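You operate a simulated robot arm through the tools that you are given. There is no shell and no other tool.

Carry out the task below with a simulated robot arm. There is one attempt and no reset: what you move stays moved.

## Task
Rake the stuck bed on SLOW at MID until the drag reads 10.
Fine: height wheel to MID first, and never FAST; then stop the rake and wind the wheel back to HIGH; leave the taps and the other levers.
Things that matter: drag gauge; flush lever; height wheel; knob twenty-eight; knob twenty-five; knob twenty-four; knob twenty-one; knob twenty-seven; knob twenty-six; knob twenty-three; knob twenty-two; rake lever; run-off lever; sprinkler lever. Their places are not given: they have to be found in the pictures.

The check looks at the end state, three seconds after you hand in, the way a careful person would. Anything else that was tipped, shoved, dropped, spilled or broken makes it a failure.

## Robot
A 7-joint arm with a two-finger parallel gripper, fixed in place. Base frame: the origin is on the floor under the middle of its stand, x ahead of it, y to its left, z up. Units: m, degrees, N and s.
With the tool pointing down near the work surface it reaches from about 0.1 to 0.64 m from the base axis. Its first joint turns from -66.0 to 66.0 degrees. Payload 1.57 kg.
The tool frame sits at the grasp point between the pads (the TCP): z along the fingers, y along the line on which they close. The tips reach 0.03 m beyond it. The gripper opens to 0.08 m. The fingers are 0.017 m wide and 0.012 m thick; the gripper's body (0.04 by 0.082 m) begins 0.08 m behind the TCP.
Orientation is told as [roll, pitch, yaw] about the base's x, y, z axes, in that order, counted from this pose: with the fingers straight down and closing along the base's y, the tool's x points along the base's -x, its y along +y and its z along -z.

## Interface
- The arm moves only by the tool servo_tool. Its argument "commands" is a list of rows, each a list of 3 entries, a list of its own where there are three numbers: the finger opening in m, from 0 to 0.08, then the shift along the tool's x, y, z in m, then the turn, a rotation vector about the tool's x, y, z in degrees. In form: [[grip, [x, y, z], [rx, ry, rz]], ...]. A call has 1 to 20 rows; each row shifts and turns the commanded pose from where the row before left it, along the tool's axes as they then stand. Rows are played at 5 a second. More than 0.05 m and 8.6 degrees between two rows, or a gripper value outside its range, and nothing of the call is played. A pose out of reach is approached as far as the arm can. The call stops where the force on the tool passes 40 N (or 10 N more than at its start, if that is more) or the arm is blocked; 0.2 s more then pass. Each finger travels about 0.072 m/s and halts on what it meets, pressing with about 34 N; the grip force reading is that of the motor and also rises with nothing between the fingers. The clock runs only during rows and for 0.2 s after the last one: add rows that do not move to give the fingers time. The reply holds the time, the measured pose of the TCP, the force on the tool along the base axes, the opening and the grip force, in the units named above and with some noise, with the torque about the TCP (base axes, N m) and any sound that the robot's microphone picked up.
- Cameras (640 x 400 px; columns grow to the right, rows downward): "scene" is fixed at [0.021, 0.41, 1.4457]; the picture's right is [-0.98, -0.21, 0.00], its down [-0.08, 0.37, -0.93] and it looks along [0.20, -0.90, -0.38] (base axes); focal length 316 px, centre (320, 200). "wrist" rides on the gripper at [0.072, -0.007, -0.122] in the tool frame; the picture's right is [0.09, 1.00, 0.00], its down [-0.84, 0.08, -0.54] and it looks along [-0.54, 0.05, 0.84] (tool axes); focal length 238 px, centre (320, 200).
- snapshot(camera): a new picture of that camera. It takes no simulated time.
- measure_at(camera, pixels): there is no depth. For up to 12 entries [column, row, z] of the newest picture of that camera ("zoom" is the newest enlarged one), the place [x, y] in the base frame at which the ray of that pixel passes the height z, good to about 0.003 m. It takes no simulated time.
- close_up(camera, box): a new picture of the part [left, top, right, bottom] of that camera's present view, enlarged. It takes no simulated time.
- finish_job(): hands the job in; it is judged then, once.

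Leave the gripper open and the arm clear of the work at the hand-in unless told otherwise.

The tools are called after "Request:" by a JSON object that holds its "method" and its "body". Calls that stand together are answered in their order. servo_tool: Moves the arm, as the interface text tells. Its arguments: {"type":"object","properties":{"commands":{"type":"array","items":{"type":"array"}}},"required":["commands"]} The other tools are called the same way: snapshot (camera) takes a picture; measure_at (camera, pixels) gives the place at which the rays of pixels pass given heights; close_up (camera, box) takes an enlarged picture of a part of a camera's view; finish_job () hands the job in.

At the start:

```text
time_s: 0.0
tool_pos: [0.3769, 0.0566, 1.2265]
ee_rot: [0.0, 0.1, -0.1]
force: [0.3, 0.6, -0.2]
torque: [-0.03, -0.01, 0.05]
finger_gap: 0.0797
finger_force: 0.0
```

scene: 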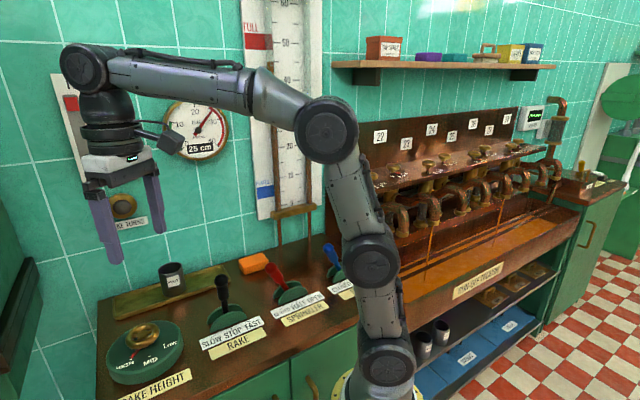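
wrist: 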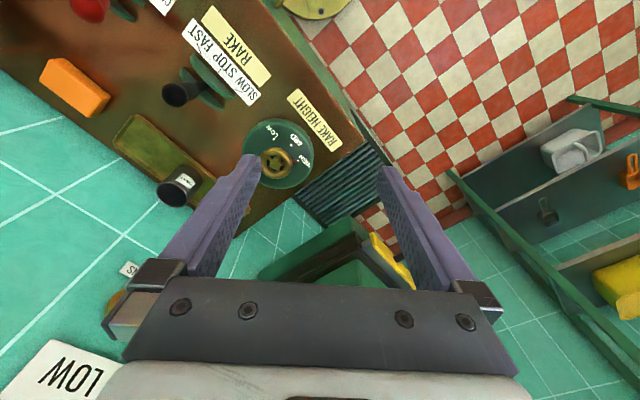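

I see the bench at lower left, with the rake-height wheel around (142,340), the rake lever around (222,290), and a gauge around (200,128). I'll enlarge those areas to read the labels.

Request:
{"method": "close_up", "body": {"camera": "scene", "box": [90, 250, 290, 400]}}

Request:
{"method": "close_up", "body": {"camera": "scene", "box": [40, 60, 280, 230]}}

Request:
{"method": "close_up", "body": {"camera": "scene", "box": [200, 220, 400, 345]}}

Request:
{"method": "close_up", "body": {"camera": "wrist", "box": [60, 0, 380, 220]}}

```text
2.67 times, centred on (190, 325) of scene
```

zoom: 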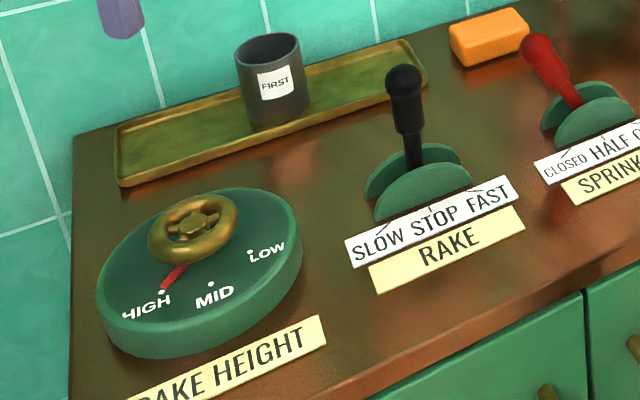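

```text
2.35 times, centred on (160, 145) of scene
```

zoom: 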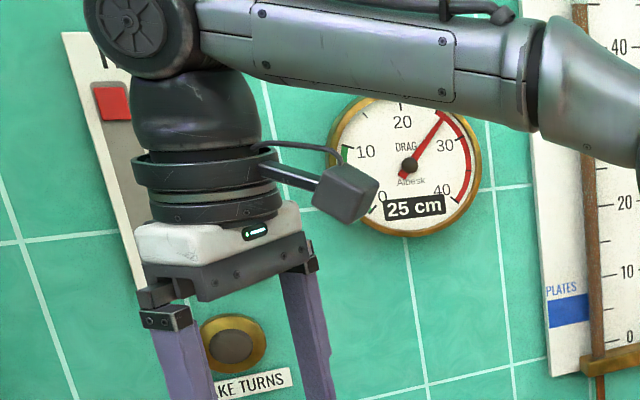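

```text
3.20 times, centred on (300, 282) of scene
```

zoom: 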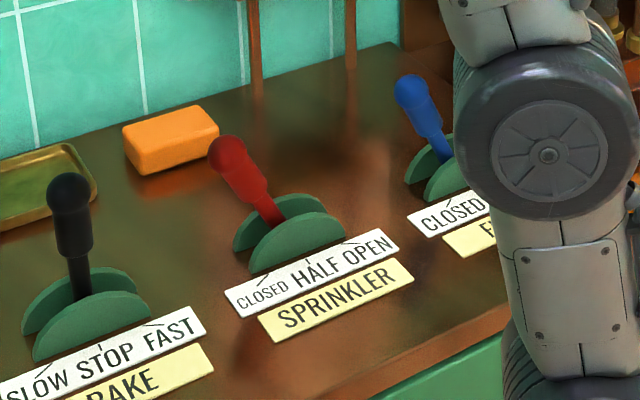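

```text
1.82 times, centred on (220, 110) of wrist
```

zoom: 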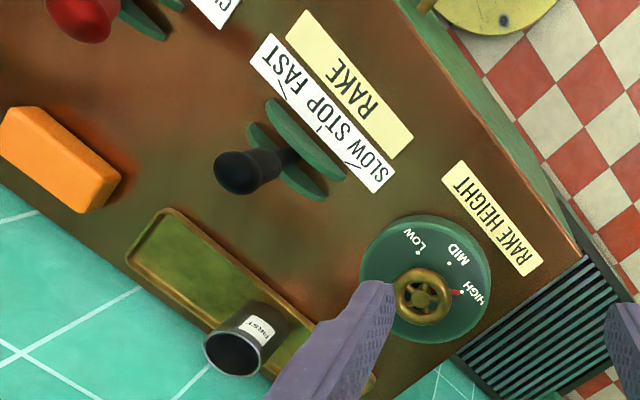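

The wheel's red pointer is at HIGH and the rake lever is upright at STOP. The drag needle reads about 27. To find the bench height, I'll compare the same features in both cameras at several heights.

Request:
{"method": "measure_at", "body": {"camera": "scene", "pixels": [[236.9, 343.7, 0.7], [236.9, 343.7, 0.8], [236.9, 343.7, 0.9], [236.9, 343.7, 1.0], [142.4, 335.5, 0.7], [142.4, 335.5, 0.8], [142.4, 335.5, 0.9], [142.4, 335.5, 1.0], [221.6, 280, 0.8], [221.6, 280, 0.9], [221.6, 280, 1.0]]}}

Request:
{"method": "measure_at", "body": {"camera": "wrist", "pixels": [[236.5, 45.7, 0.7], [236.5, 45.7, 0.8], [236.5, 45.7, 0.9], [236.5, 45.7, 1.0], [277.8, 162.8, 0.7], [277.8, 162.8, 0.8], [277.8, 162.8, 0.9], [277.8, 162.8, 1.0], [173, 94, 0.8], [173, 94, 0.9], [173, 94, 1.0]]}}

```text
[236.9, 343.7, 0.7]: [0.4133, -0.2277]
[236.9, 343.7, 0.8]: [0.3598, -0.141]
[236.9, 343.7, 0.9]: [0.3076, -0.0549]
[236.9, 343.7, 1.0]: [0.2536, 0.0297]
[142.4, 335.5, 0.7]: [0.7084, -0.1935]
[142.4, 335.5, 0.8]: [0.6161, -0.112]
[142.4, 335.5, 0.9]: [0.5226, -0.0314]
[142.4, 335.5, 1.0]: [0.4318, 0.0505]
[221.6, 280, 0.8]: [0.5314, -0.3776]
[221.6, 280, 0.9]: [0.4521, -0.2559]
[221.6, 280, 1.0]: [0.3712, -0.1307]
```

```text
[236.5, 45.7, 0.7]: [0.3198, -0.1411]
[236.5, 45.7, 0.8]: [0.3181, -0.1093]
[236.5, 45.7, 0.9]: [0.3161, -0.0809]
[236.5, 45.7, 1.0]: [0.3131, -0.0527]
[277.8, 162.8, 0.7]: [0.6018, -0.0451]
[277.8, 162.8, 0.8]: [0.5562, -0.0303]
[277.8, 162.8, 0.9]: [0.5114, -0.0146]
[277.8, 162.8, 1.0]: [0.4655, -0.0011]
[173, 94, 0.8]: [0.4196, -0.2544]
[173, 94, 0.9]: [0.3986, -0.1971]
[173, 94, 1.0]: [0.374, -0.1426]
```

The heights don't agree exactly yet, but the wheel rim comes out at about z 0.925 and the lever knob at about z 0.99. I'll measure the label points next (SLOW and FAST text, wheel dots) to get the bench orientation and height.

Request:
{"method": "measure_at", "body": {"camera": "scene", "pixels": [[209.5, 341.9, 0.86], [209.5, 341.9, 0.88], [252.6, 325, 0.86], [252.6, 325, 0.88], [130.7, 358.7, 0.88], [130.7, 358.7, 0.9], [149.5, 356.5, 0.88], [149.5, 356.5, 0.9], [164, 344, 0.88], [164, 344, 0.9]]}}

Request:
{"method": "measure_at", "body": {"camera": "wrist", "pixels": [[247.5, 93.5, 0.86], [247.5, 93.5, 0.88], [200.8, 38.5, 0.86], [200.8, 38.5, 0.88], [299.8, 159.5, 0.88], [299.8, 159.5, 0.9], [291, 144, 0.88], [291, 144, 0.9], [274, 139, 0.88], [274, 139, 0.9]]}}

```text
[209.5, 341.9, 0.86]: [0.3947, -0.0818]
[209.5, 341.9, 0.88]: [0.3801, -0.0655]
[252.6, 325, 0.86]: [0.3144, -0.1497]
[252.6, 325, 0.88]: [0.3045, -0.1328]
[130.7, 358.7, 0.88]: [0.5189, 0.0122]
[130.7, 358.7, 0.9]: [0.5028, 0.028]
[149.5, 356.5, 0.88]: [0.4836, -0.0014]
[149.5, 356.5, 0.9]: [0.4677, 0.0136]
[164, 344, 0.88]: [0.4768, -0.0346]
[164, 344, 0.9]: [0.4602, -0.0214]
```

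```text
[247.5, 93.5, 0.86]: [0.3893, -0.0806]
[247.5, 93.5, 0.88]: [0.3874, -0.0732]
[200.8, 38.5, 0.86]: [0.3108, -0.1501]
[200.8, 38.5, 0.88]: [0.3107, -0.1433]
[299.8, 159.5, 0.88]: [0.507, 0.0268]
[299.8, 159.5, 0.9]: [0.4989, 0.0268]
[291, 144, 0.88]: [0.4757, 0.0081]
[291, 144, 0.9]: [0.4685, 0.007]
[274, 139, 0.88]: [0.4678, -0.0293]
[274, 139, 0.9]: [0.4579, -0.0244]
```

The bench top is at z≈0.865 and the wheel's disc top at about 0.897. The wheel centre is near (0.50, -0.011), and MID lies roughly 55° counter-clockwise from HIGH seen from above. The lever knob is at about (0.378, -0.148, 0.99), and SLOW is toward (+0.74, +0.67). Next I'll move the open gripper above the wheel at z≈1.08 and look again.

Request:
{"method": "servo_tool", "body": {"commands": [[0.08, [-0.0246, -0.0135, 0.0293], [0, 0, 0]], [0.08, [-0.0246, -0.0135, 0.0293], [0, 0, 0]], [0.08, [-0.0246, -0.0135, 0.0293], [0, 0, 0]], [0.08, [-0.0246, -0.0135, 0.0293], [0, 0, 0]], [0.08, [-0.0246, -0.0135, 0.0293], [0, 0, 0]], [0.08, [0, 0, 0], [0, 0, 0]]]}}

Request:
{"method": "snapshot", "body": {"camera": "wrist"}}

Request:
{"method": "snapshot", "body": {"camera": "scene"}}

```text
time_s: 1.4
tool_pos: [0.4994, -0.0122, 1.0783]
ee_rot: [0.0, 0.0, 0.0]
force: [0.5, -0.1, -0.9]
torque: [0.03, 0.0, 0.0]
finger_gap: 0.0799
finger_force: 0.1
```

```text
taken
```

wrist: 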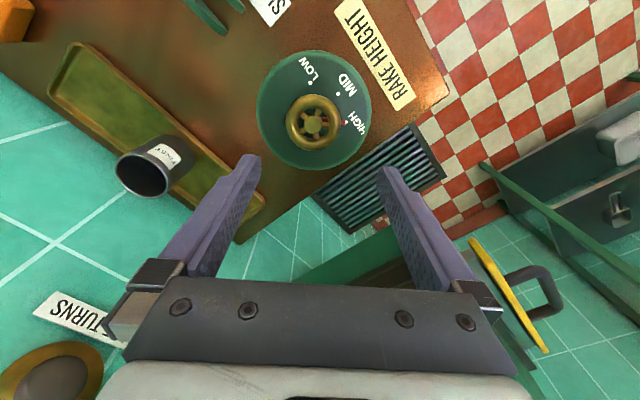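

```text
taken
```

scene: 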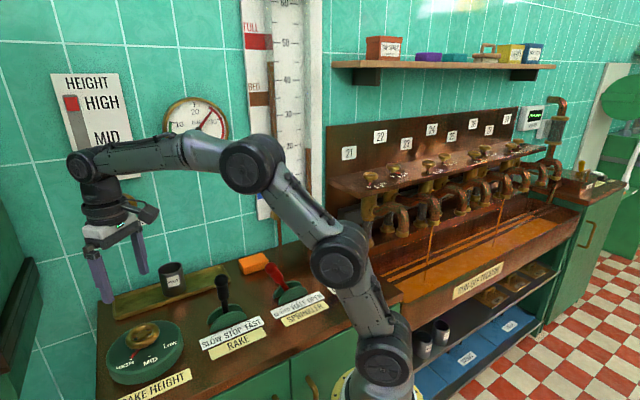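

The wall panel shows HEIGHT with the red marker at HIGH and MID below it. I'll enlarge the wall indicators and the wheel.

Request:
{"method": "close_up", "body": {"camera": "scene", "box": [50, 60, 250, 185]}}

Request:
{"method": "close_up", "body": {"camera": "wrist", "box": [240, 30, 400, 130]}}

```text
3.20 times, centred on (150, 122) of scene
```

zoom: 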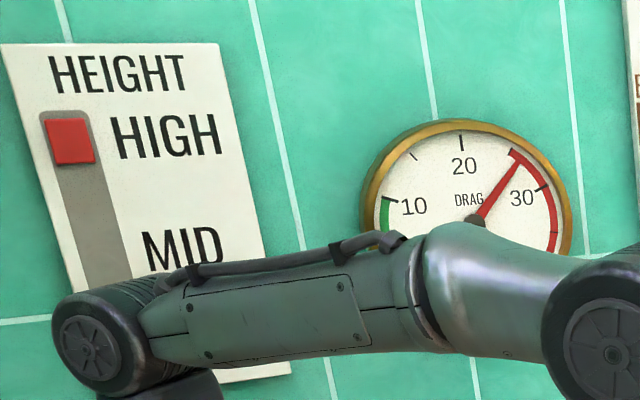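

```text
4.00 times, centred on (320, 80) of wrist
```

zoom: 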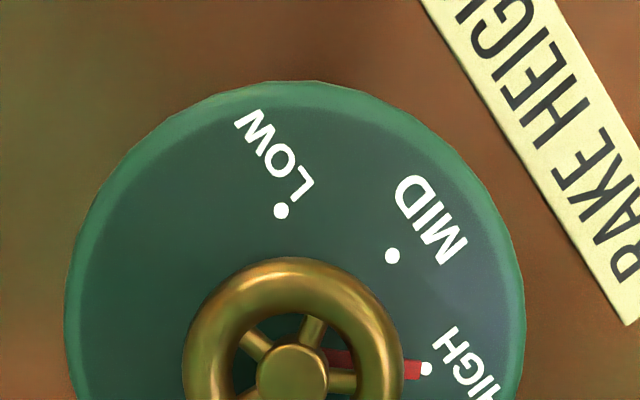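

Now I'll measure the dots, the hub and the rim edges in this enlarged picture.

Request:
{"method": "measure_at", "body": {"camera": "zoom", "pixels": [[427, 368, 0.897], [392, 255, 0.897], [282, 210, 0.897], [292, 372, 0.91], [292, 372, 0.925], [184, 372, 0.92], [403, 372, 0.92], [293, 258, 0.92], [64, 320, 0.89], [527, 320, 0.89], [415, 370, 0.9], [295, 80, 0.89]]}}

Request:
{"method": "close_up", "body": {"camera": "scene", "box": [90, 310, 210, 385]}}

Request:
{"method": "close_up", "body": {"camera": "wrist", "box": [240, 70, 400, 170]}}

```text
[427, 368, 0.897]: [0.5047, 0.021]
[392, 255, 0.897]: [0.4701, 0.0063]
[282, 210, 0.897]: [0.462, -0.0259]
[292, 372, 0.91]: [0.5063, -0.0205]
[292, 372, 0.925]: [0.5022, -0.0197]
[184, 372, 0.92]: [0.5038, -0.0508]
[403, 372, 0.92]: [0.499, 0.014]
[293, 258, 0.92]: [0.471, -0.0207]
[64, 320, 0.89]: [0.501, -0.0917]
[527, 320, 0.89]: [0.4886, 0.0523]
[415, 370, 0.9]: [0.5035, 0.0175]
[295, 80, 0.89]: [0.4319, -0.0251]
```

```text
5.33 times, centred on (150, 348) of scene
```

zoom: 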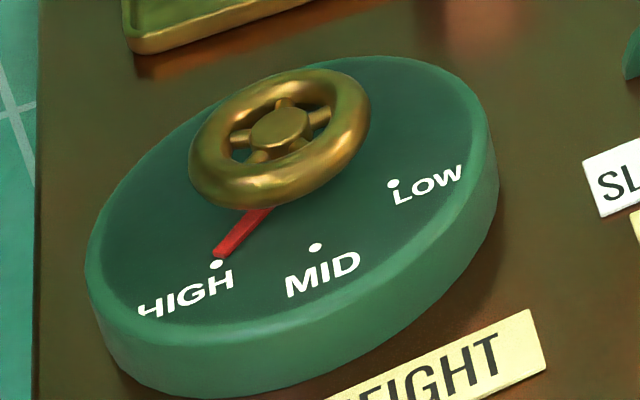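

```text
4.00 times, centred on (320, 120) of wrist
```

zoom: 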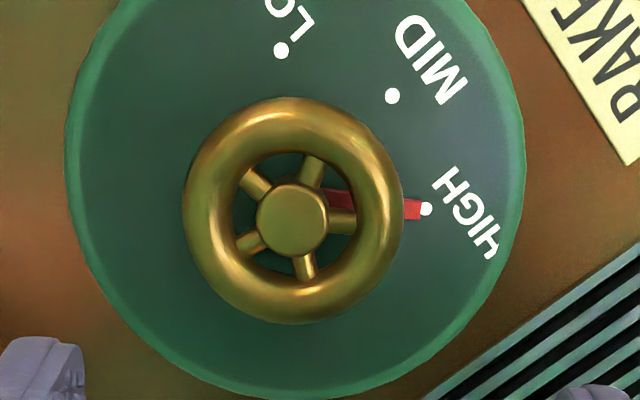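

I'll triangulate the hub's height from the newest pictures in both cameras.

Request:
{"method": "measure_at", "body": {"camera": "zoom", "pixels": [[292, 216, 0.91], [292, 216, 0.93], [292, 216, 0.95], [294, 210, 0.92], [184, 215, 0.93], [404, 210, 0.93], [294, 97, 0.93], [294, 325, 0.93], [64, 180, 0.897], [526, 180, 0.897], [427, 208, 0.897], [392, 95, 0.897]]}}

Request:
{"method": "measure_at", "body": {"camera": "scene", "pixels": [[142.1, 334.5, 0.91], [142.1, 334.5, 0.92], [142.1, 334.5, 0.93], [142.1, 334.5, 0.95], [130.4, 360, 0.897], [149.3, 356.8, 0.897], [163.7, 345, 0.897]]}}

```text
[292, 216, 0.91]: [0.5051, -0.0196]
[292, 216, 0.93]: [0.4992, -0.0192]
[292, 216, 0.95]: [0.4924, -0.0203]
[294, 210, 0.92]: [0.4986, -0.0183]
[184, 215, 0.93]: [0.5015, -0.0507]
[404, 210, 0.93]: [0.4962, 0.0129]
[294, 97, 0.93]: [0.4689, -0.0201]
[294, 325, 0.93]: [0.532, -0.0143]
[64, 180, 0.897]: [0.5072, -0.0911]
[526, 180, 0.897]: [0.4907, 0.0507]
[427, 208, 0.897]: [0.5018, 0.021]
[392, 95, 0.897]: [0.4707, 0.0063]
```

```text
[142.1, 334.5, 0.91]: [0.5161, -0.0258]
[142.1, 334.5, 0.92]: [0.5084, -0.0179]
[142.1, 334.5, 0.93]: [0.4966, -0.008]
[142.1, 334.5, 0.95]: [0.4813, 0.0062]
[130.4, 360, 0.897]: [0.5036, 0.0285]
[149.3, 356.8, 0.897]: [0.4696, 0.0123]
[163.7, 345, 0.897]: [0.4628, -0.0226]
```

The wheel centre is about (0.5005, -0.0185), its rim is 0.063 m across, and the rim is at z≈0.925. The disc top is at z≈0.89. HIGH→MID is about +52° counter-clockwise from above. I'll centre over the wheel, descend to z 1.0, and turn to yaw -26° so the turn ends near +26°.

Request:
{"method": "servo_tool", "body": {"commands": [[0.08, [-0.0011, -0.0063, 0.026], [0, 0, 0]], [0.08, [0, 0, 0.026], [0, 0, 0]], [0.08, [0, 0, 0.026], [0, 0, 0]], [0.08, [0, 0, 0], [0, 0, 6.5]], [0.08, [0, 0, 0], [0, 0, 6.5]], [0.08, [0, 0, 0], [0, 0, 6.5]], [0.08, [0, 0, 0], [0, 0, 6.5]], [0.08, [0, 0, 0], [0, 0, 0]]]}}

Request:
{"method": "snapshot", "body": {"camera": "wrist"}}

Request:
{"method": "snapshot", "body": {"camera": "scene"}}

```text
time_s: 3.2
tool_pos: [0.5012, -0.0163, 1.0012]
ee_rot: [0.1, 0.0, -26.1]
force: [0.0, -0.4, -0.2]
torque: [0.0, 0.0, -0.03]
finger_gap: 0.0801
finger_force: 0.2
```

```text
taken
```

wrist: 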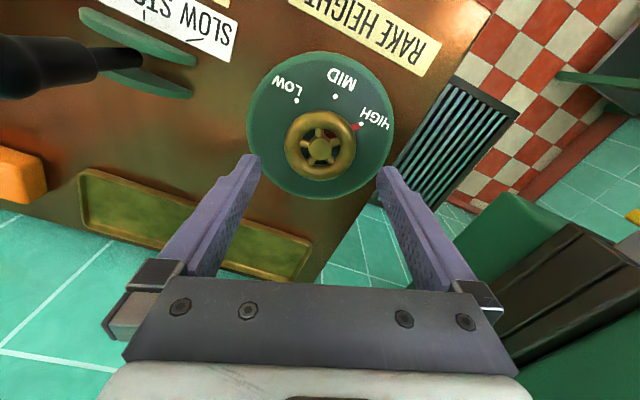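

```text
taken
```

scene: 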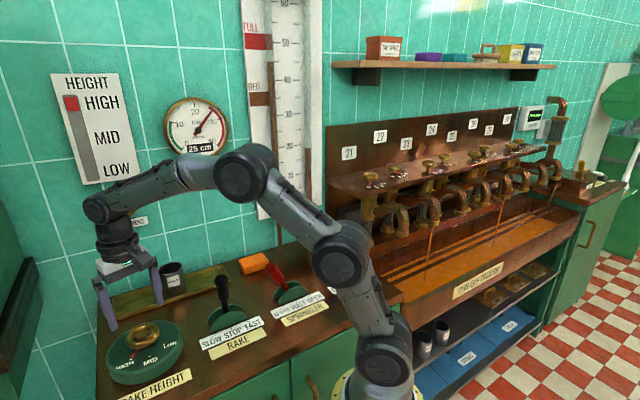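

The gauge is clear now: drag reads about 27 and the small window says 25 cm. The cup on the tray at scene (172,272) looks close to one finger, so I'll measure its place before going lower.

Request:
{"method": "measure_at", "body": {"camera": "scene", "pixels": [[174, 292, 0.875], [163, 290, 0.875], [185, 290, 0.875], [172, 268, 0.95], [172, 268, 0.93], [158, 285, 0.97], [104, 325, 0.97]]}}

Request:
{"method": "close_up", "body": {"camera": "scene", "box": [80, 220, 240, 320]}}

Request:
{"method": "close_up", "body": {"camera": "wrist", "box": [220, 50, 420, 175]}}

```text
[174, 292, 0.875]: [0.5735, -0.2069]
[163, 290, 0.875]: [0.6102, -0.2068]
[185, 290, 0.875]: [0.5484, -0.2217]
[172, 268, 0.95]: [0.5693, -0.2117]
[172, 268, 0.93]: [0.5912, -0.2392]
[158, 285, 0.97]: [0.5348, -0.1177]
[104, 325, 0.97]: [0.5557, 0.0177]
```

```text
4.00 times, centred on (160, 270) of scene
```

zoom: 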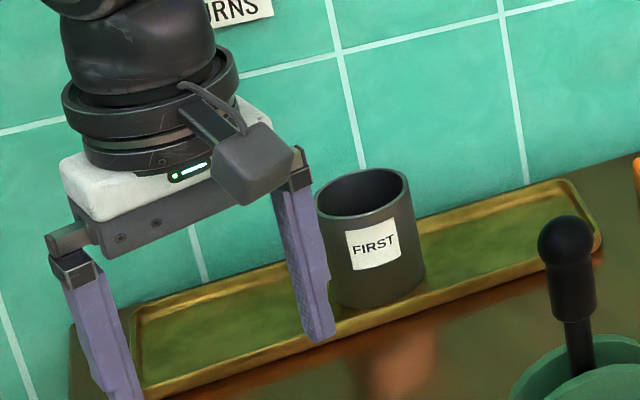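

```text
3.20 times, centred on (320, 112) of wrist
```

zoom: 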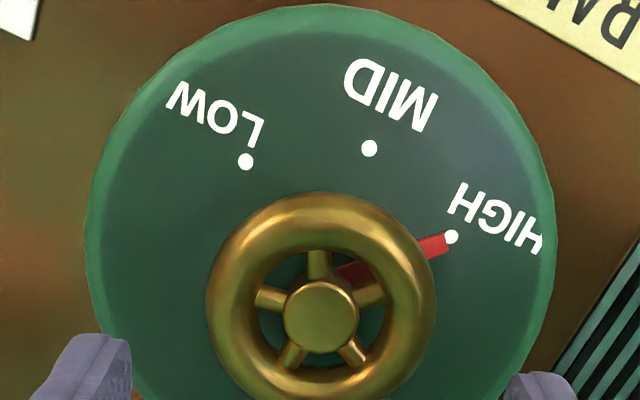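

The cup is about 0.17 m from the wheel, so there's room. I'll check the rim centre from this new view.

Request:
{"method": "measure_at", "body": {"camera": "zoom", "pixels": [[206, 310, 0.925], [436, 310, 0.925], [321, 192, 0.925], [321, 316, 0.925], [451, 237, 0.89], [370, 148, 0.89], [246, 161, 0.89], [87, 240, 0.885], [558, 240, 0.885]]}}

Request:
{"method": "close_up", "body": {"camera": "wrist", "box": [220, 90, 420, 215]}}

```text
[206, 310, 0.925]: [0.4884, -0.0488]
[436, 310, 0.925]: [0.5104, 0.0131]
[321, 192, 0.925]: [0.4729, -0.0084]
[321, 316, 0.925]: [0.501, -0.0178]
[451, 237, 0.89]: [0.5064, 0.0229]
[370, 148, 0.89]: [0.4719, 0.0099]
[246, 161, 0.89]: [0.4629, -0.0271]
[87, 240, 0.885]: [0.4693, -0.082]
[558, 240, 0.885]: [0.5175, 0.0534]
```

```text
3.20 times, centred on (320, 152) of wrist
```

zoom: 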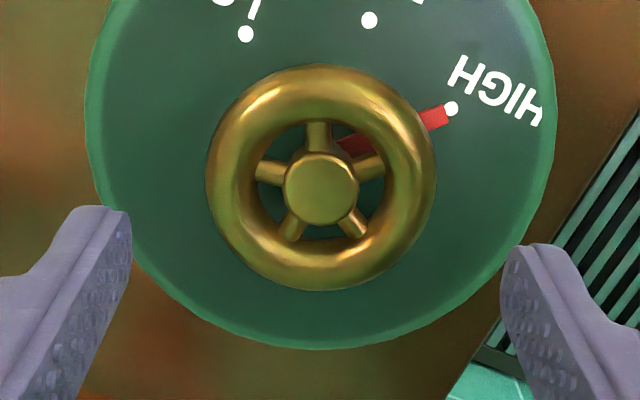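

The rim centre is about (0.5005, -0.018), within 2 mm of the tool. I'll shift -0.0018 along tool y and descend to z 0.930, which puts the tips near 0.900, just above the disc.

Request:
{"method": "servo_tool", "body": {"commands": [[0.08, [0, -0.0018, 0.02], [0, 0, 0]], [0.08, [0, 0, 0.02], [0, 0, 0]], [0.08, [0, 0, 0.016], [0, 0, 0]], [0.08, [0, 0, 0.015], [0, 0, 0]], [0.08, [0, 0, 0], [0, 0, 0]]]}}

Request:
{"method": "close_up", "body": {"camera": "wrist", "box": [180, 80, 460, 255]}}

Request:
{"method": "close_up", "body": {"camera": "scene", "box": [70, 290, 230, 390]}}

```text
time_s: 4.4
tool_pos: [0.4998, -0.0179, 0.9302]
ee_rot: [0.0, 0.0, -26.0]
force: [-0.5, 0.0, 0.0]
torque: [0.02, 0.01, 0.0]
finger_gap: 0.0801
finger_force: 0.1
```

```text
2.29 times, centred on (320, 168) of wrist
```

zoom: 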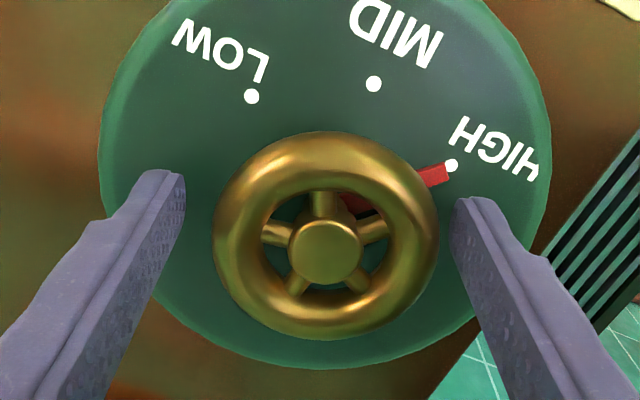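

```text
4.00 times, centred on (150, 340) of scene
```

zoom: 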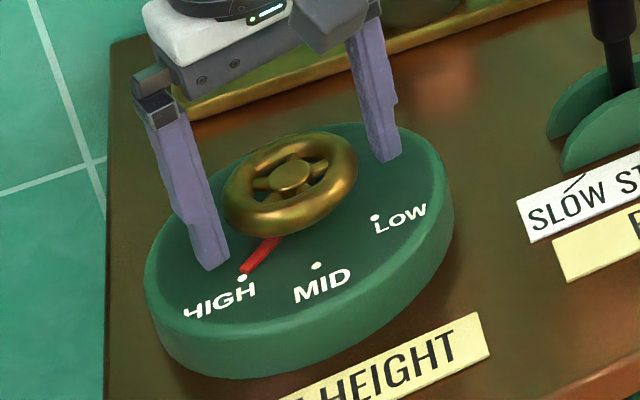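

Both fingers straddle the rim with similar gaps and nothing is touching. I'll close on the rim.

Request:
{"method": "servo_tool", "body": {"commands": [[0.06, [0, 0, 0], [0, 0, 0]], [0.05, [0, 0, 0], [0, 0, 0]], [0.04, [0, 0, 0], [0, 0, 0]], [0.04, [0, 0, 0], [0, 0, 0]]]}}

Request:
{"method": "close_up", "body": {"camera": "wrist", "box": [180, 80, 460, 255]}}

```text
time_s: 5.4
tool_pos: [0.5006, -0.0155, 0.9296]
ee_rot: [0.2, 0.0, -26.0]
force: [8.8, 20.7, -6.7]
torque: [0.21, -0.63, 0.16]
finger_gap: 0.0656
finger_force: 45.5
```

```text
2.29 times, centred on (320, 168) of wrist
```

zoom: 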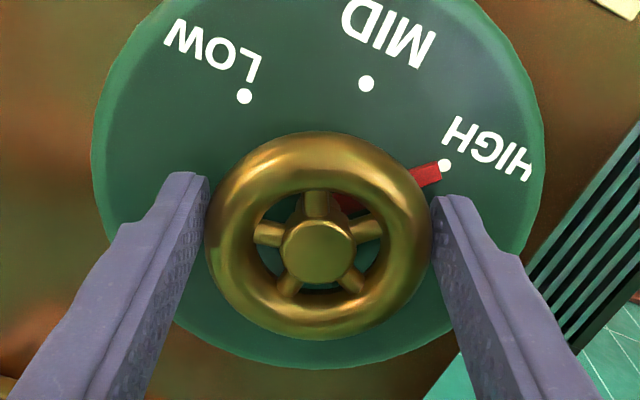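

The rim is gripped (gap 0.0656), but there's 22 N of sideways force because the wheel centre is about 2.5 mm further along tool +y. I'll relax that by shifting the command +0.0026 in tool y.

Request:
{"method": "servo_tool", "body": {"commands": [[0.04, [0, 0.0026, 0], [0, 0, 0]], [0.04, [0, 0, 0], [0, 0, 0]]]}}

```text
time_s: 6.0
tool_pos: [0.5018, -0.0152, 0.9301]
ee_rot: [-0.1, 0.1, -26.0]
force: [3.1, 12.3, -3.3]
torque: [0.84, -0.56, 0.0]
finger_gap: 0.0653
finger_force: 45.1
```

There's still about 12 N sideways, so I'll shift another +0.002.

Request:
{"method": "servo_tool", "body": {"commands": [[0.04, [0, 0.0025, 0], [0, 0, 0]], [0.04, [0, 0, 0], [0, 0, 0]]]}}

```text
time_s: 6.6
tool_pos: [0.5012, -0.0155, 0.9303]
ee_rot: [-0.3, 0.2, -26.0]
force: [-11.1, -6.4, 4.3]
torque: [0.5, 0.07, -0.06]
finger_gap: 0.0654
finger_force: 45.3
```

The sideways force has reversed to about 10 N, so I'll back off 0.001 and start turning counter-clockwise (negative about tool z) in small steps.

Request:
{"method": "servo_tool", "body": {"commands": [[0.04, [0, -0.0011, 0], [0, 0, 0]], [0.04, [0, 0, 0], [0, 0, -4]], [0.04, [0, 0, 0], [0, 0, -4]], [0.04, [0, 0, 0], [0, 0, -4]], [0.04, [0, 0, 0], [0, 0, 0]]]}}

Request:
{"method": "close_up", "body": {"camera": "wrist", "box": [180, 80, 460, 255]}}

```text
time_s: 7.8
tool_pos: [0.5003, -0.0164, 0.9299]
ee_rot: [-0.3, 0.2, -13.9]
force: [-19.6, -19.2, 2.6]
torque: [-0.08, -0.47, -0.15]
finger_gap: 0.0656
finger_force: 45.0
```

```text
2.29 times, centred on (320, 168) of wrist
```

zoom: 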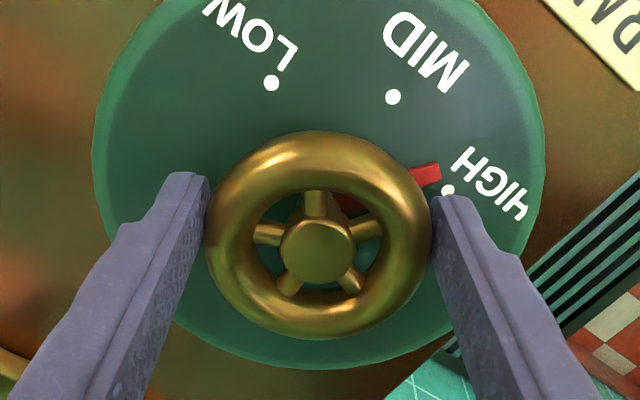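

The wheel turns with the gripper, and the red pointer has left the HIGH dot. The side force is about (-20, -19) N, so I'll relieve it and keep turning.

Request:
{"method": "servo_tool", "body": {"commands": [[0.04, [0.0013, -0.0021, 0], [0, 0, 0]], [0.04, [0, 0, 0], [0, 0, -4]], [0.04, [0, 0, 0], [0, 0, -4]], [0.04, [0, 0, 0], [0, 0, 0]]]}}

```text
time_s: 8.8
tool_pos: [0.5017, -0.0159, 0.9305]
ee_rot: [-0.1, -0.1, -6.0]
force: [-5.9, -18.9, -6.2]
torque: [0.33, -0.31, -0.14]
finger_gap: 0.0657
finger_force: 45.0
```

The force is now about -19 N in y. I'll relieve it again and keep turning.

Request:
{"method": "servo_tool", "body": {"commands": [[0.04, [0.0004, -0.0018, 0], [0, 0, 0]], [0.04, [0, 0, 0], [0, 0, -4]], [0.04, [0, 0, 0], [0, 0, -4]], [0.04, [0, 0, 0], [0, 0, 0]]]}}

Request:
{"method": "close_up", "body": {"camera": "wrist", "box": [180, 80, 460, 255]}}

Request:
{"method": "close_up", "body": {"camera": "scene", "box": [50, 60, 250, 185]}}

```text
time_s: 9.8
tool_pos: [0.4999, -0.0184, 0.9304]
ee_rot: [0.1, -0.1, 2.1]
force: [3.5, -9.8, -8.0]
torque: [-0.68, 0.18, -0.06]
finger_gap: 0.0655
finger_force: 44.6
```

```text
2.29 times, centred on (320, 168) of wrist
```

zoom: 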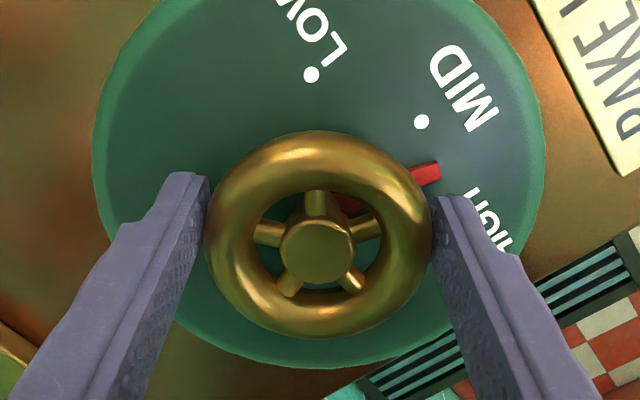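

```text
3.20 times, centred on (150, 122) of scene
```

zoom: 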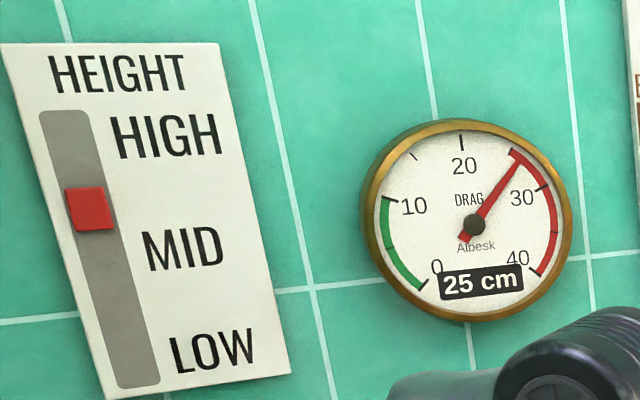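

The wall marker has moved down and is partway to MID. Drag still reads about 27. I'll continue turning.

Request:
{"method": "servo_tool", "body": {"commands": [[0.04, [0.0003, -0.001, 0], [0, 0, 0]], [0.04, [0, 0, 0], [0, 0, -4]], [0.04, [0, 0, 0], [0, 0, -4]], [0.04, [0, 0, 0], [0, 0, -4]], [0.04, [0, 0, 0], [0, 0, 0]]]}}

Request:
{"method": "close_up", "body": {"camera": "scene", "box": [50, 60, 250, 185]}}

```text
time_s: 11.0
tool_pos: [0.5009, -0.0206, 0.9311]
ee_rot: [0.0, 0.0, 14.1]
force: [13.3, -9.6, -7.9]
torque: [0.61, 0.3, -0.06]
finger_gap: 0.0657
finger_force: 44.9
```

```text
3.20 times, centred on (150, 122) of scene
```

zoom: 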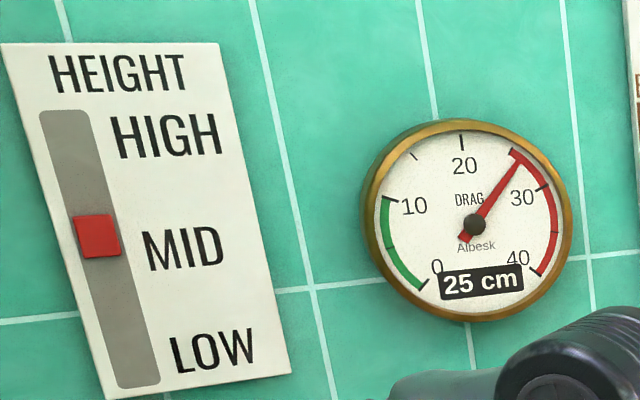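

The marker is nearly level with MID. I'll check the pointer against the MID dot from the wrist camera.

Request:
{"method": "close_up", "body": {"camera": "wrist", "box": [180, 80, 460, 255]}}

Request:
{"method": "close_up", "body": {"camera": "scene", "box": [70, 290, 230, 390]}}

```text
2.29 times, centred on (320, 168) of wrist
```

zoom: 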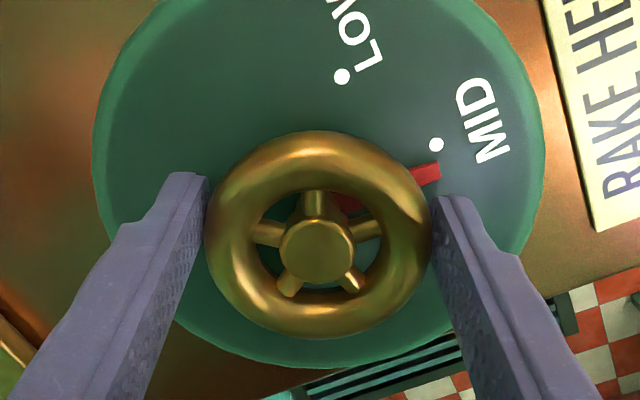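

```text
4.00 times, centred on (150, 340) of scene
```

zoom: 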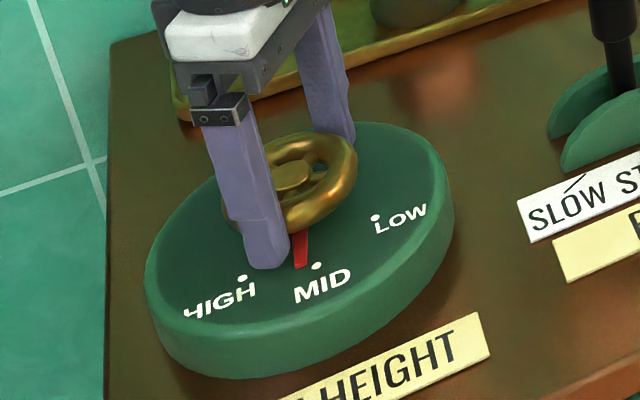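

The MID dot is still about 10° ahead of the pointer. I'll relieve the force slightly and turn 10° more.

Request:
{"method": "servo_tool", "body": {"commands": [[0.04, [-0.0008, -0.0012, 0], [0, 0, 0]], [0.04, [0, 0, 0], [0, 0, -4]], [0.04, [0, 0, 0], [0, 0, -4]], [0.04, [0, 0, 0], [0, 0, -2]], [0.04, [0, 0, 0], [0, 0, 0]]]}}

Request:
{"method": "close_up", "body": {"camera": "wrist", "box": [180, 80, 460, 255]}}

Request:
{"method": "close_up", "body": {"camera": "scene", "box": [50, 60, 250, 185]}}

```text
time_s: 12.2
tool_pos: [0.5007, -0.0195, 0.9298]
ee_rot: [0.0, 0.0, 24.0]
force: [8.9, -7.9, -4.9]
torque: [0.02, 0.28, -0.07]
finger_gap: 0.0654
finger_force: 45.1
```

```text
2.29 times, centred on (320, 168) of wrist
```

zoom: 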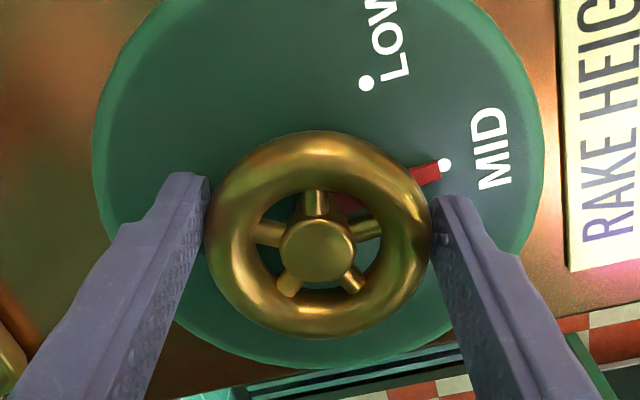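

```text
3.20 times, centred on (150, 122) of scene
```

zoom: 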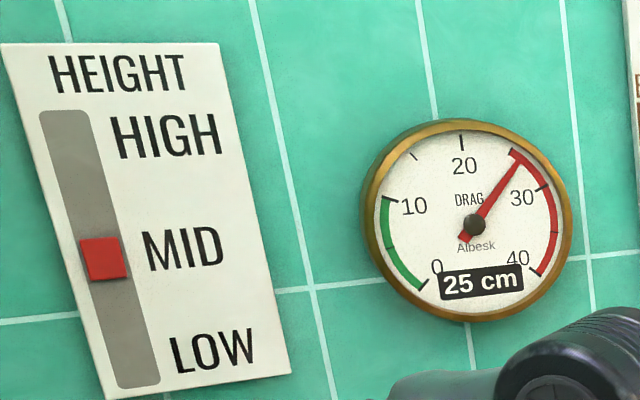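

The pointer now touches the MID dot and the wall marker is level with MID. I'll open the fingers and check that the wheel stays put.

Request:
{"method": "servo_tool", "body": {"commands": [[0.08, [0, 0, 0], [0, 0, 0]], [0.08, [0, 0, 0], [0, 0, 0]], [0.08, [0, 0, 0], [0, 0, 0]], [0.08, [0, 0, -0.02], [0, 0, 0]], [0.08, [0, 0, -0.03], [0, 0, 0]], [0.08, [0, 0, -0.04], [0, 0, 0]], [0.08, [0, 0, -0.04], [0, 0, 0]], [0.08, [0, 0, 0], [0, 0, 0]]]}}

Request:
{"method": "snapshot", "body": {"camera": "wrist"}}

Request:
{"method": "snapshot", "body": {"camera": "scene"}}

```text
time_s: 14.0
tool_pos: [0.5003, -0.0211, 1.0618]
ee_rot: [0.1, -0.1, 23.9]
force: [-0.6, -1.4, 0.1]
torque: [0.02, -0.01, 0.0]
finger_gap: 0.0802
finger_force: 0.1
```

```text
taken
```

wrist: 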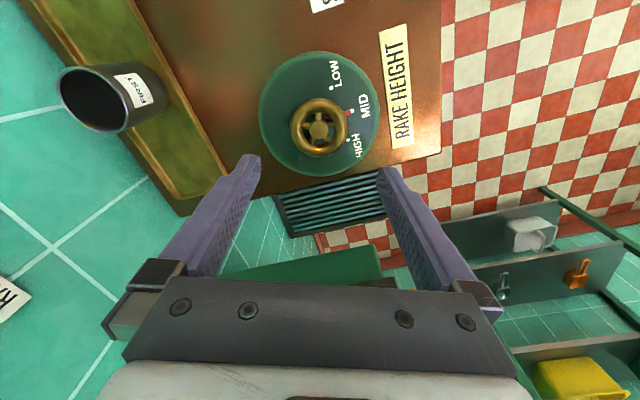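

```text
taken
```

scene: 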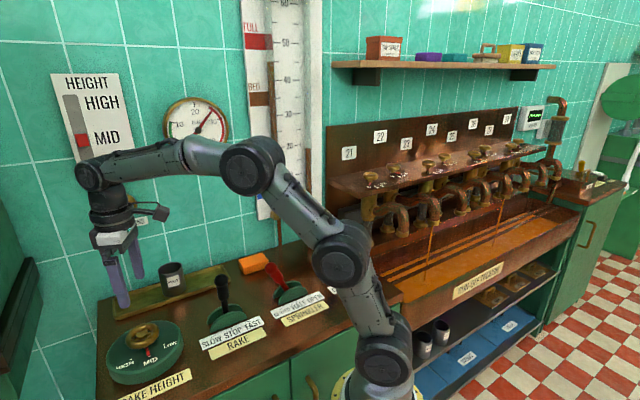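

The wheel stays at MID. Next I'll rise and move over the rake lever at about (0.41, -0.12, 1.12), turning to yaw 42° so the fingers will close across the lever's direction of swing.

Request:
{"method": "servo_tool", "body": {"commands": [[0.08, [0, 0, -0.03], [0, 0, 0]], [0.08, [0, 0, -0.03], [0, 0, 0]], [0.08, [0.0245, -0.0108, 0], [0, 0, 0]], [0.08, [0.0245, -0.0108, 0], [0, 0, 0]], [0.08, [0.0245, -0.0108, 0], [0, 0, 0]], [0.08, [0.0245, -0.0108, 0], [0, 0, 0]], [0.08, [0.0245, -0.0108, 0], [0, 0, 0]], [0.08, [0, 0, 0], [0, 0, -6]], [0.08, [0, 0, 0], [0, 0, -6]], [0.08, [0, 0, 0], [0, 0, -6]], [0.08, [0, 0, 0], [0, 0, 0]]]}}

Request:
{"method": "snapshot", "body": {"camera": "wrist"}}

Request:
{"method": "snapshot", "body": {"camera": "scene"}}

```text
time_s: 16.4
tool_pos: [0.4121, -0.1188, 1.1201]
ee_rot: [0.0, -0.1, 42.1]
force: [0.7, 0.0, 1.7]
torque: [-0.03, -0.02, -0.03]
finger_gap: 0.08
finger_force: 0.1
```

```text
taken
```

wrist: 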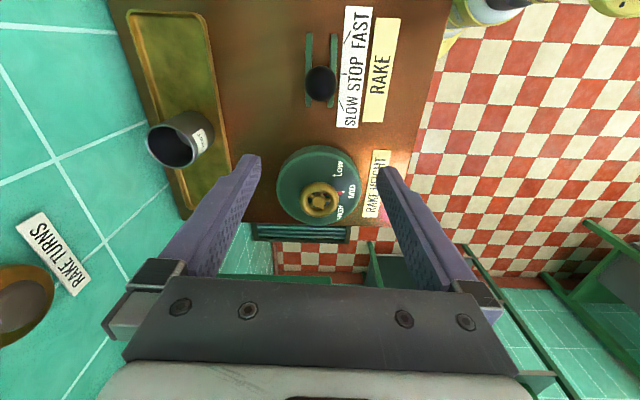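

```text
taken
```

scene: 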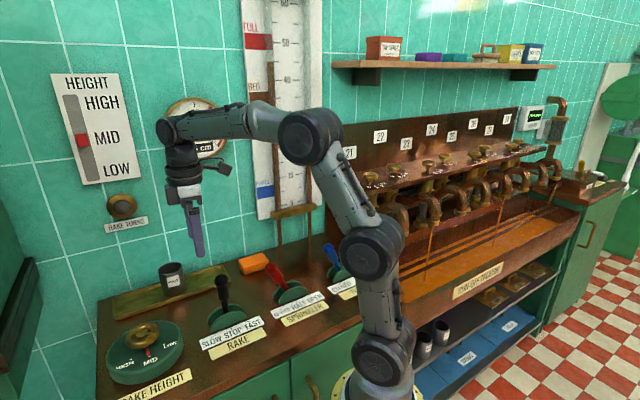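

The bench now lies square in the wrist view. The lever knob is at wrist (321,83) and scene (222,281). I'll enlarge both to fix its position.

Request:
{"method": "close_up", "body": {"camera": "scene", "box": [180, 260, 276, 320]}}

Request:
{"method": "close_up", "body": {"camera": "wrist", "box": [272, 10, 400, 130]}}

```text
6.67 times, centred on (228, 290) of scene
```

zoom: 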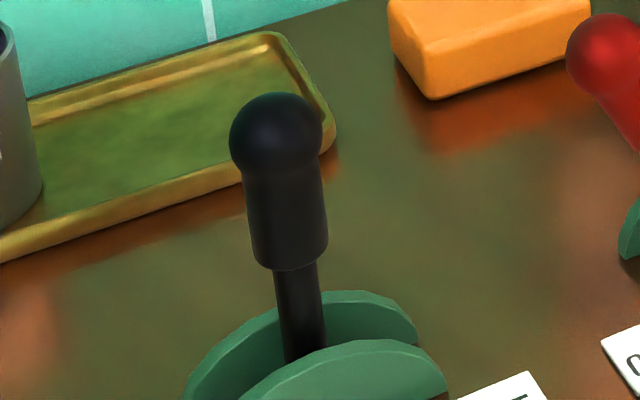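

```text
3.33 times, centred on (336, 70) of wrist
```

zoom: 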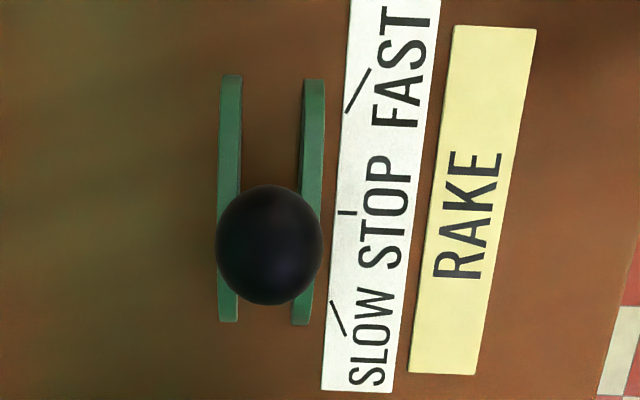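

Measuring the ball centre in both views.

Request:
{"method": "measure_at", "body": {"camera": "scene", "pixels": [[221.4, 280.25, 0.97], [221.4, 280.25, 0.98], [221.4, 280.25, 0.99], [221.4, 280.25, 1.0], [224.5, 299, 0.94], [224.5, 299, 0.95], [225.5, 311, 0.9], [225.5, 311, 0.92]]}}

Request:
{"method": "measure_at", "body": {"camera": "wrist", "pixels": [[320.7, 83.2, 0.97], [320.7, 83.2, 0.98], [320.7, 83.2, 0.99], [320.7, 83.2, 1.0], [341.4, 105.4, 0.868], [344.1, 73.6, 0.868], [347.4, 37, 0.868], [309, 106, 0.868], [309.3, 32.5, 0.868], [330, 107, 0.868], [334, 34, 0.868]]}}

```text
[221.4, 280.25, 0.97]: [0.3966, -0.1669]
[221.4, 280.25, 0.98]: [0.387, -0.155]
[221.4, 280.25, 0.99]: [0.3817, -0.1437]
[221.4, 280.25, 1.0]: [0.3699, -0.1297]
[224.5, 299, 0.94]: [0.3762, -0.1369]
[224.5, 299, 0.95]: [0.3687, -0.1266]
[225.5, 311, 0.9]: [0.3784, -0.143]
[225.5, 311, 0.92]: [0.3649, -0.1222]
```

```text
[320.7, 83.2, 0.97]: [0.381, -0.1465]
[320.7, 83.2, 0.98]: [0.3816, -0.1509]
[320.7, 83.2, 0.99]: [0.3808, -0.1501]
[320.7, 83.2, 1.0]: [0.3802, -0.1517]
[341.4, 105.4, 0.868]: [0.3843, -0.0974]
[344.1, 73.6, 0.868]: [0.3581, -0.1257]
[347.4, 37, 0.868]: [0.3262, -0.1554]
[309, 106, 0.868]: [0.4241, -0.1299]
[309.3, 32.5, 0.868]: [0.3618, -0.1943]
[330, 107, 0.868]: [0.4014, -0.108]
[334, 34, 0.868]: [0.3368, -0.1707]
```

The ball centre is about (0.381, -0.1505, 0.985), about 0.033 m in diameter. The slot plates run at 45°, so SLOW is along (+0.707, +0.707). I'll turn to yaw 45°, centre over the ball at z 1.06, and check alignment.

Request:
{"method": "servo_tool", "body": {"commands": [[0.08, [0, 0, 0], [0, 0, -2.9]], [0.08, [0.0223, -0.0003, 0.0], [0, 0, 0]], [0.08, [0.0223, -0.0003, 0.0], [0, 0, 0]], [0.08, [0, 0, 0.03], [0, 0, 0]], [0.08, [0, 0, 0.03], [0, 0, 0]], [0.08, [0, 0, 0], [0, 0, 0]]]}}

Request:
{"method": "close_up", "body": {"camera": "wrist", "box": [180, 80, 460, 255]}}

Request:
{"method": "snapshot", "body": {"camera": "scene"}}

```text
time_s: 17.8
tool_pos: [0.3793, -0.1512, 1.0605]
ee_rot: [0.0, 0.1, 44.9]
force: [0.8, 0.6, 0.0]
torque: [0.02, 0.0, 0.01]
finger_gap: 0.0799
finger_force: 0.0
```

```text
2.29 times, centred on (320, 168) of wrist
```

zoom: 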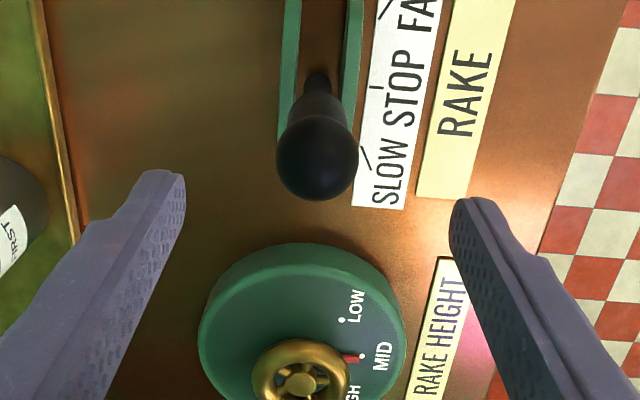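

```text
taken
```

scene: 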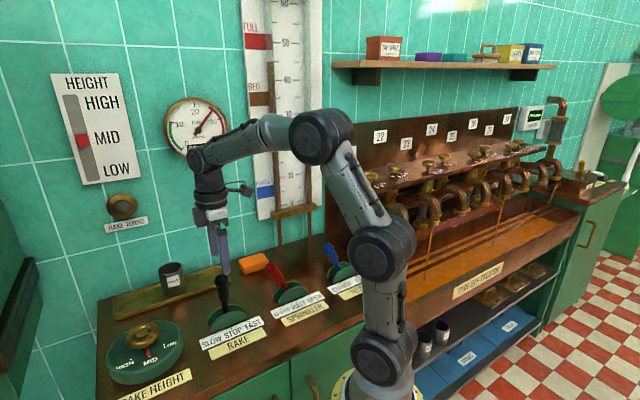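

The ball is centred between the fingers and the gauge stays visible from the scene camera. I'll descend to z≈0.985.

Request:
{"method": "servo_tool", "body": {"commands": [[0.08, [-0.001, 0, 0.02], [0, 0, 0]], [0.08, [0, 0, 0.02], [0, 0, 0]], [0.08, [0, 0, 0.02], [0, 0, 0]], [0.08, [0, 0, 0.0155], [0, 0, 0]], [0.08, [0, 0, 0], [0, 0, 0]]]}}

Request:
{"method": "close_up", "body": {"camera": "wrist", "box": [180, 80, 460, 255]}}

Request:
{"method": "snapshot", "body": {"camera": "scene"}}

```text
time_s: 19.0
tool_pos: [0.3811, -0.1501, 0.9843]
ee_rot: [0.1, 0.0, 44.9]
force: [-0.7, -0.5, 0.5]
torque: [0.0, 0.02, 0.01]
finger_gap: 0.0799
finger_force: 0.0
```

```text
2.29 times, centred on (320, 168) of wrist
```

zoom: 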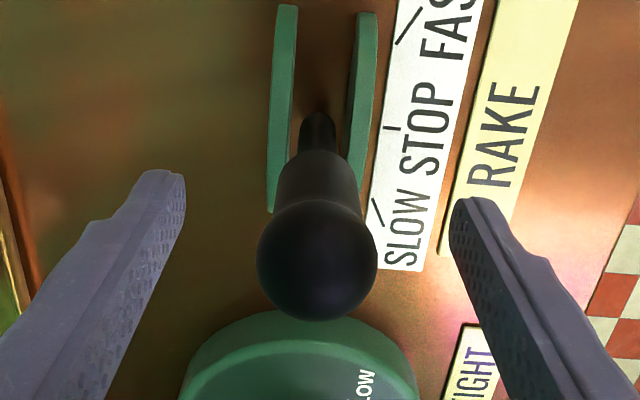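

```text
taken
```

scene: 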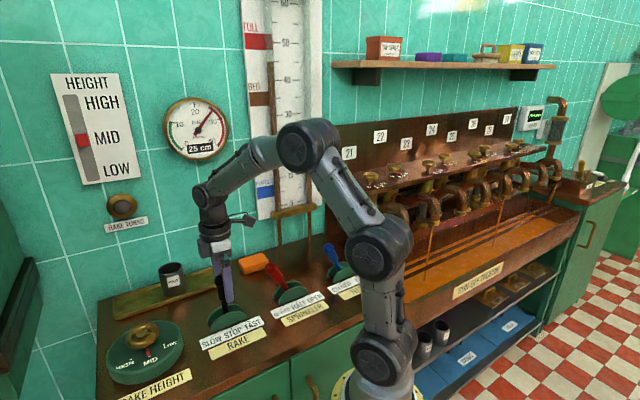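

The gauge is fully visible from here. I'll close on the ball and check the force.

Request:
{"method": "servo_tool", "body": {"commands": [[0.05, [0, 0, 0], [0, 0, 0]], [0.035, [0, 0, 0], [0, 0, 0]], [0.02, [0, 0, 0], [0, 0, 0]], [0.02, [0, 0, 0], [0, 0, 0]]]}}

Request:
{"method": "close_up", "body": {"camera": "wrist", "box": [180, 80, 460, 255]}}

Request:
{"method": "close_up", "body": {"camera": "scene", "box": [140, 80, 260, 180]}}

```text
time_s: 20.0
tool_pos: [0.3811, -0.1507, 0.9837]
ee_rot: [-0.1, -0.1, 44.9]
force: [4.3, -5.0, -2.8]
torque: [0.01, 0.03, 0.01]
finger_gap: 0.0287
finger_force: 38.5
```

```text
2.29 times, centred on (320, 168) of wrist
```

zoom: 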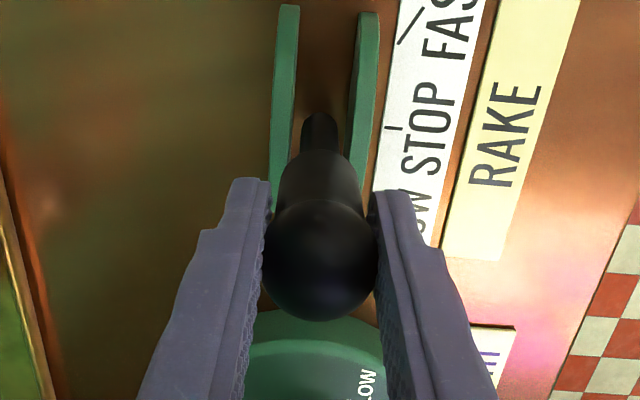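

```text
4.00 times, centred on (200, 130) of scene
```

zoom: 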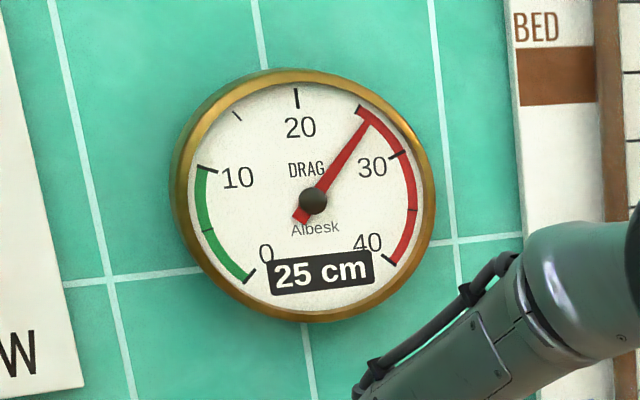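

The ball is gripped (gap 0.0287) with low side force. The needle points at about 26 on the drag scale. I'll start swinging the lever toward SLOW (tool -x) along an arc, the first 10° first.

Request:
{"method": "servo_tool", "body": {"commands": [[0.02, [-0.0065, 0, 0.0002], [0, 0, 0]], [0.02, [-0.0065, 0, 0.0006], [0, 0, 0]], [0.02, [-0.006, 0, 0.0009], [0, 0, 0]]]}}

Request:
{"method": "close_up", "body": {"camera": "wrist", "box": [180, 80, 460, 255]}}

Request:
{"method": "snapshot", "body": {"camera": "scene"}}

```text
time_s: 20.8
tool_pos: [0.3934, -0.1379, 0.9828]
ee_rot: [-0.1, 0.1, 45.0]
force: [-0.9, -15.3, 1.3]
torque: [-0.88, 0.97, -0.05]
finger_gap: 0.0283
finger_force: 38.3
```

```text
2.29 times, centred on (320, 168) of wrist
```

zoom: 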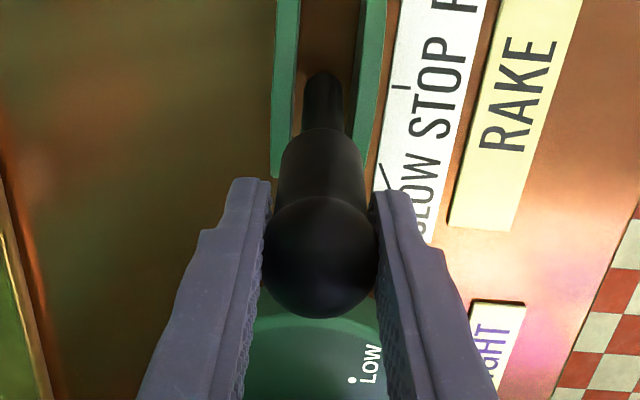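

```text
taken
```

scene: 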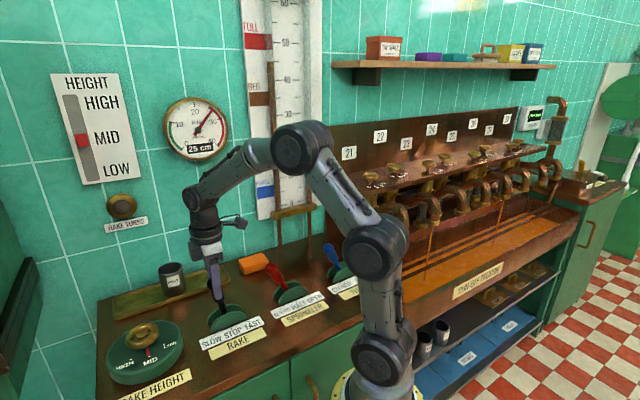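

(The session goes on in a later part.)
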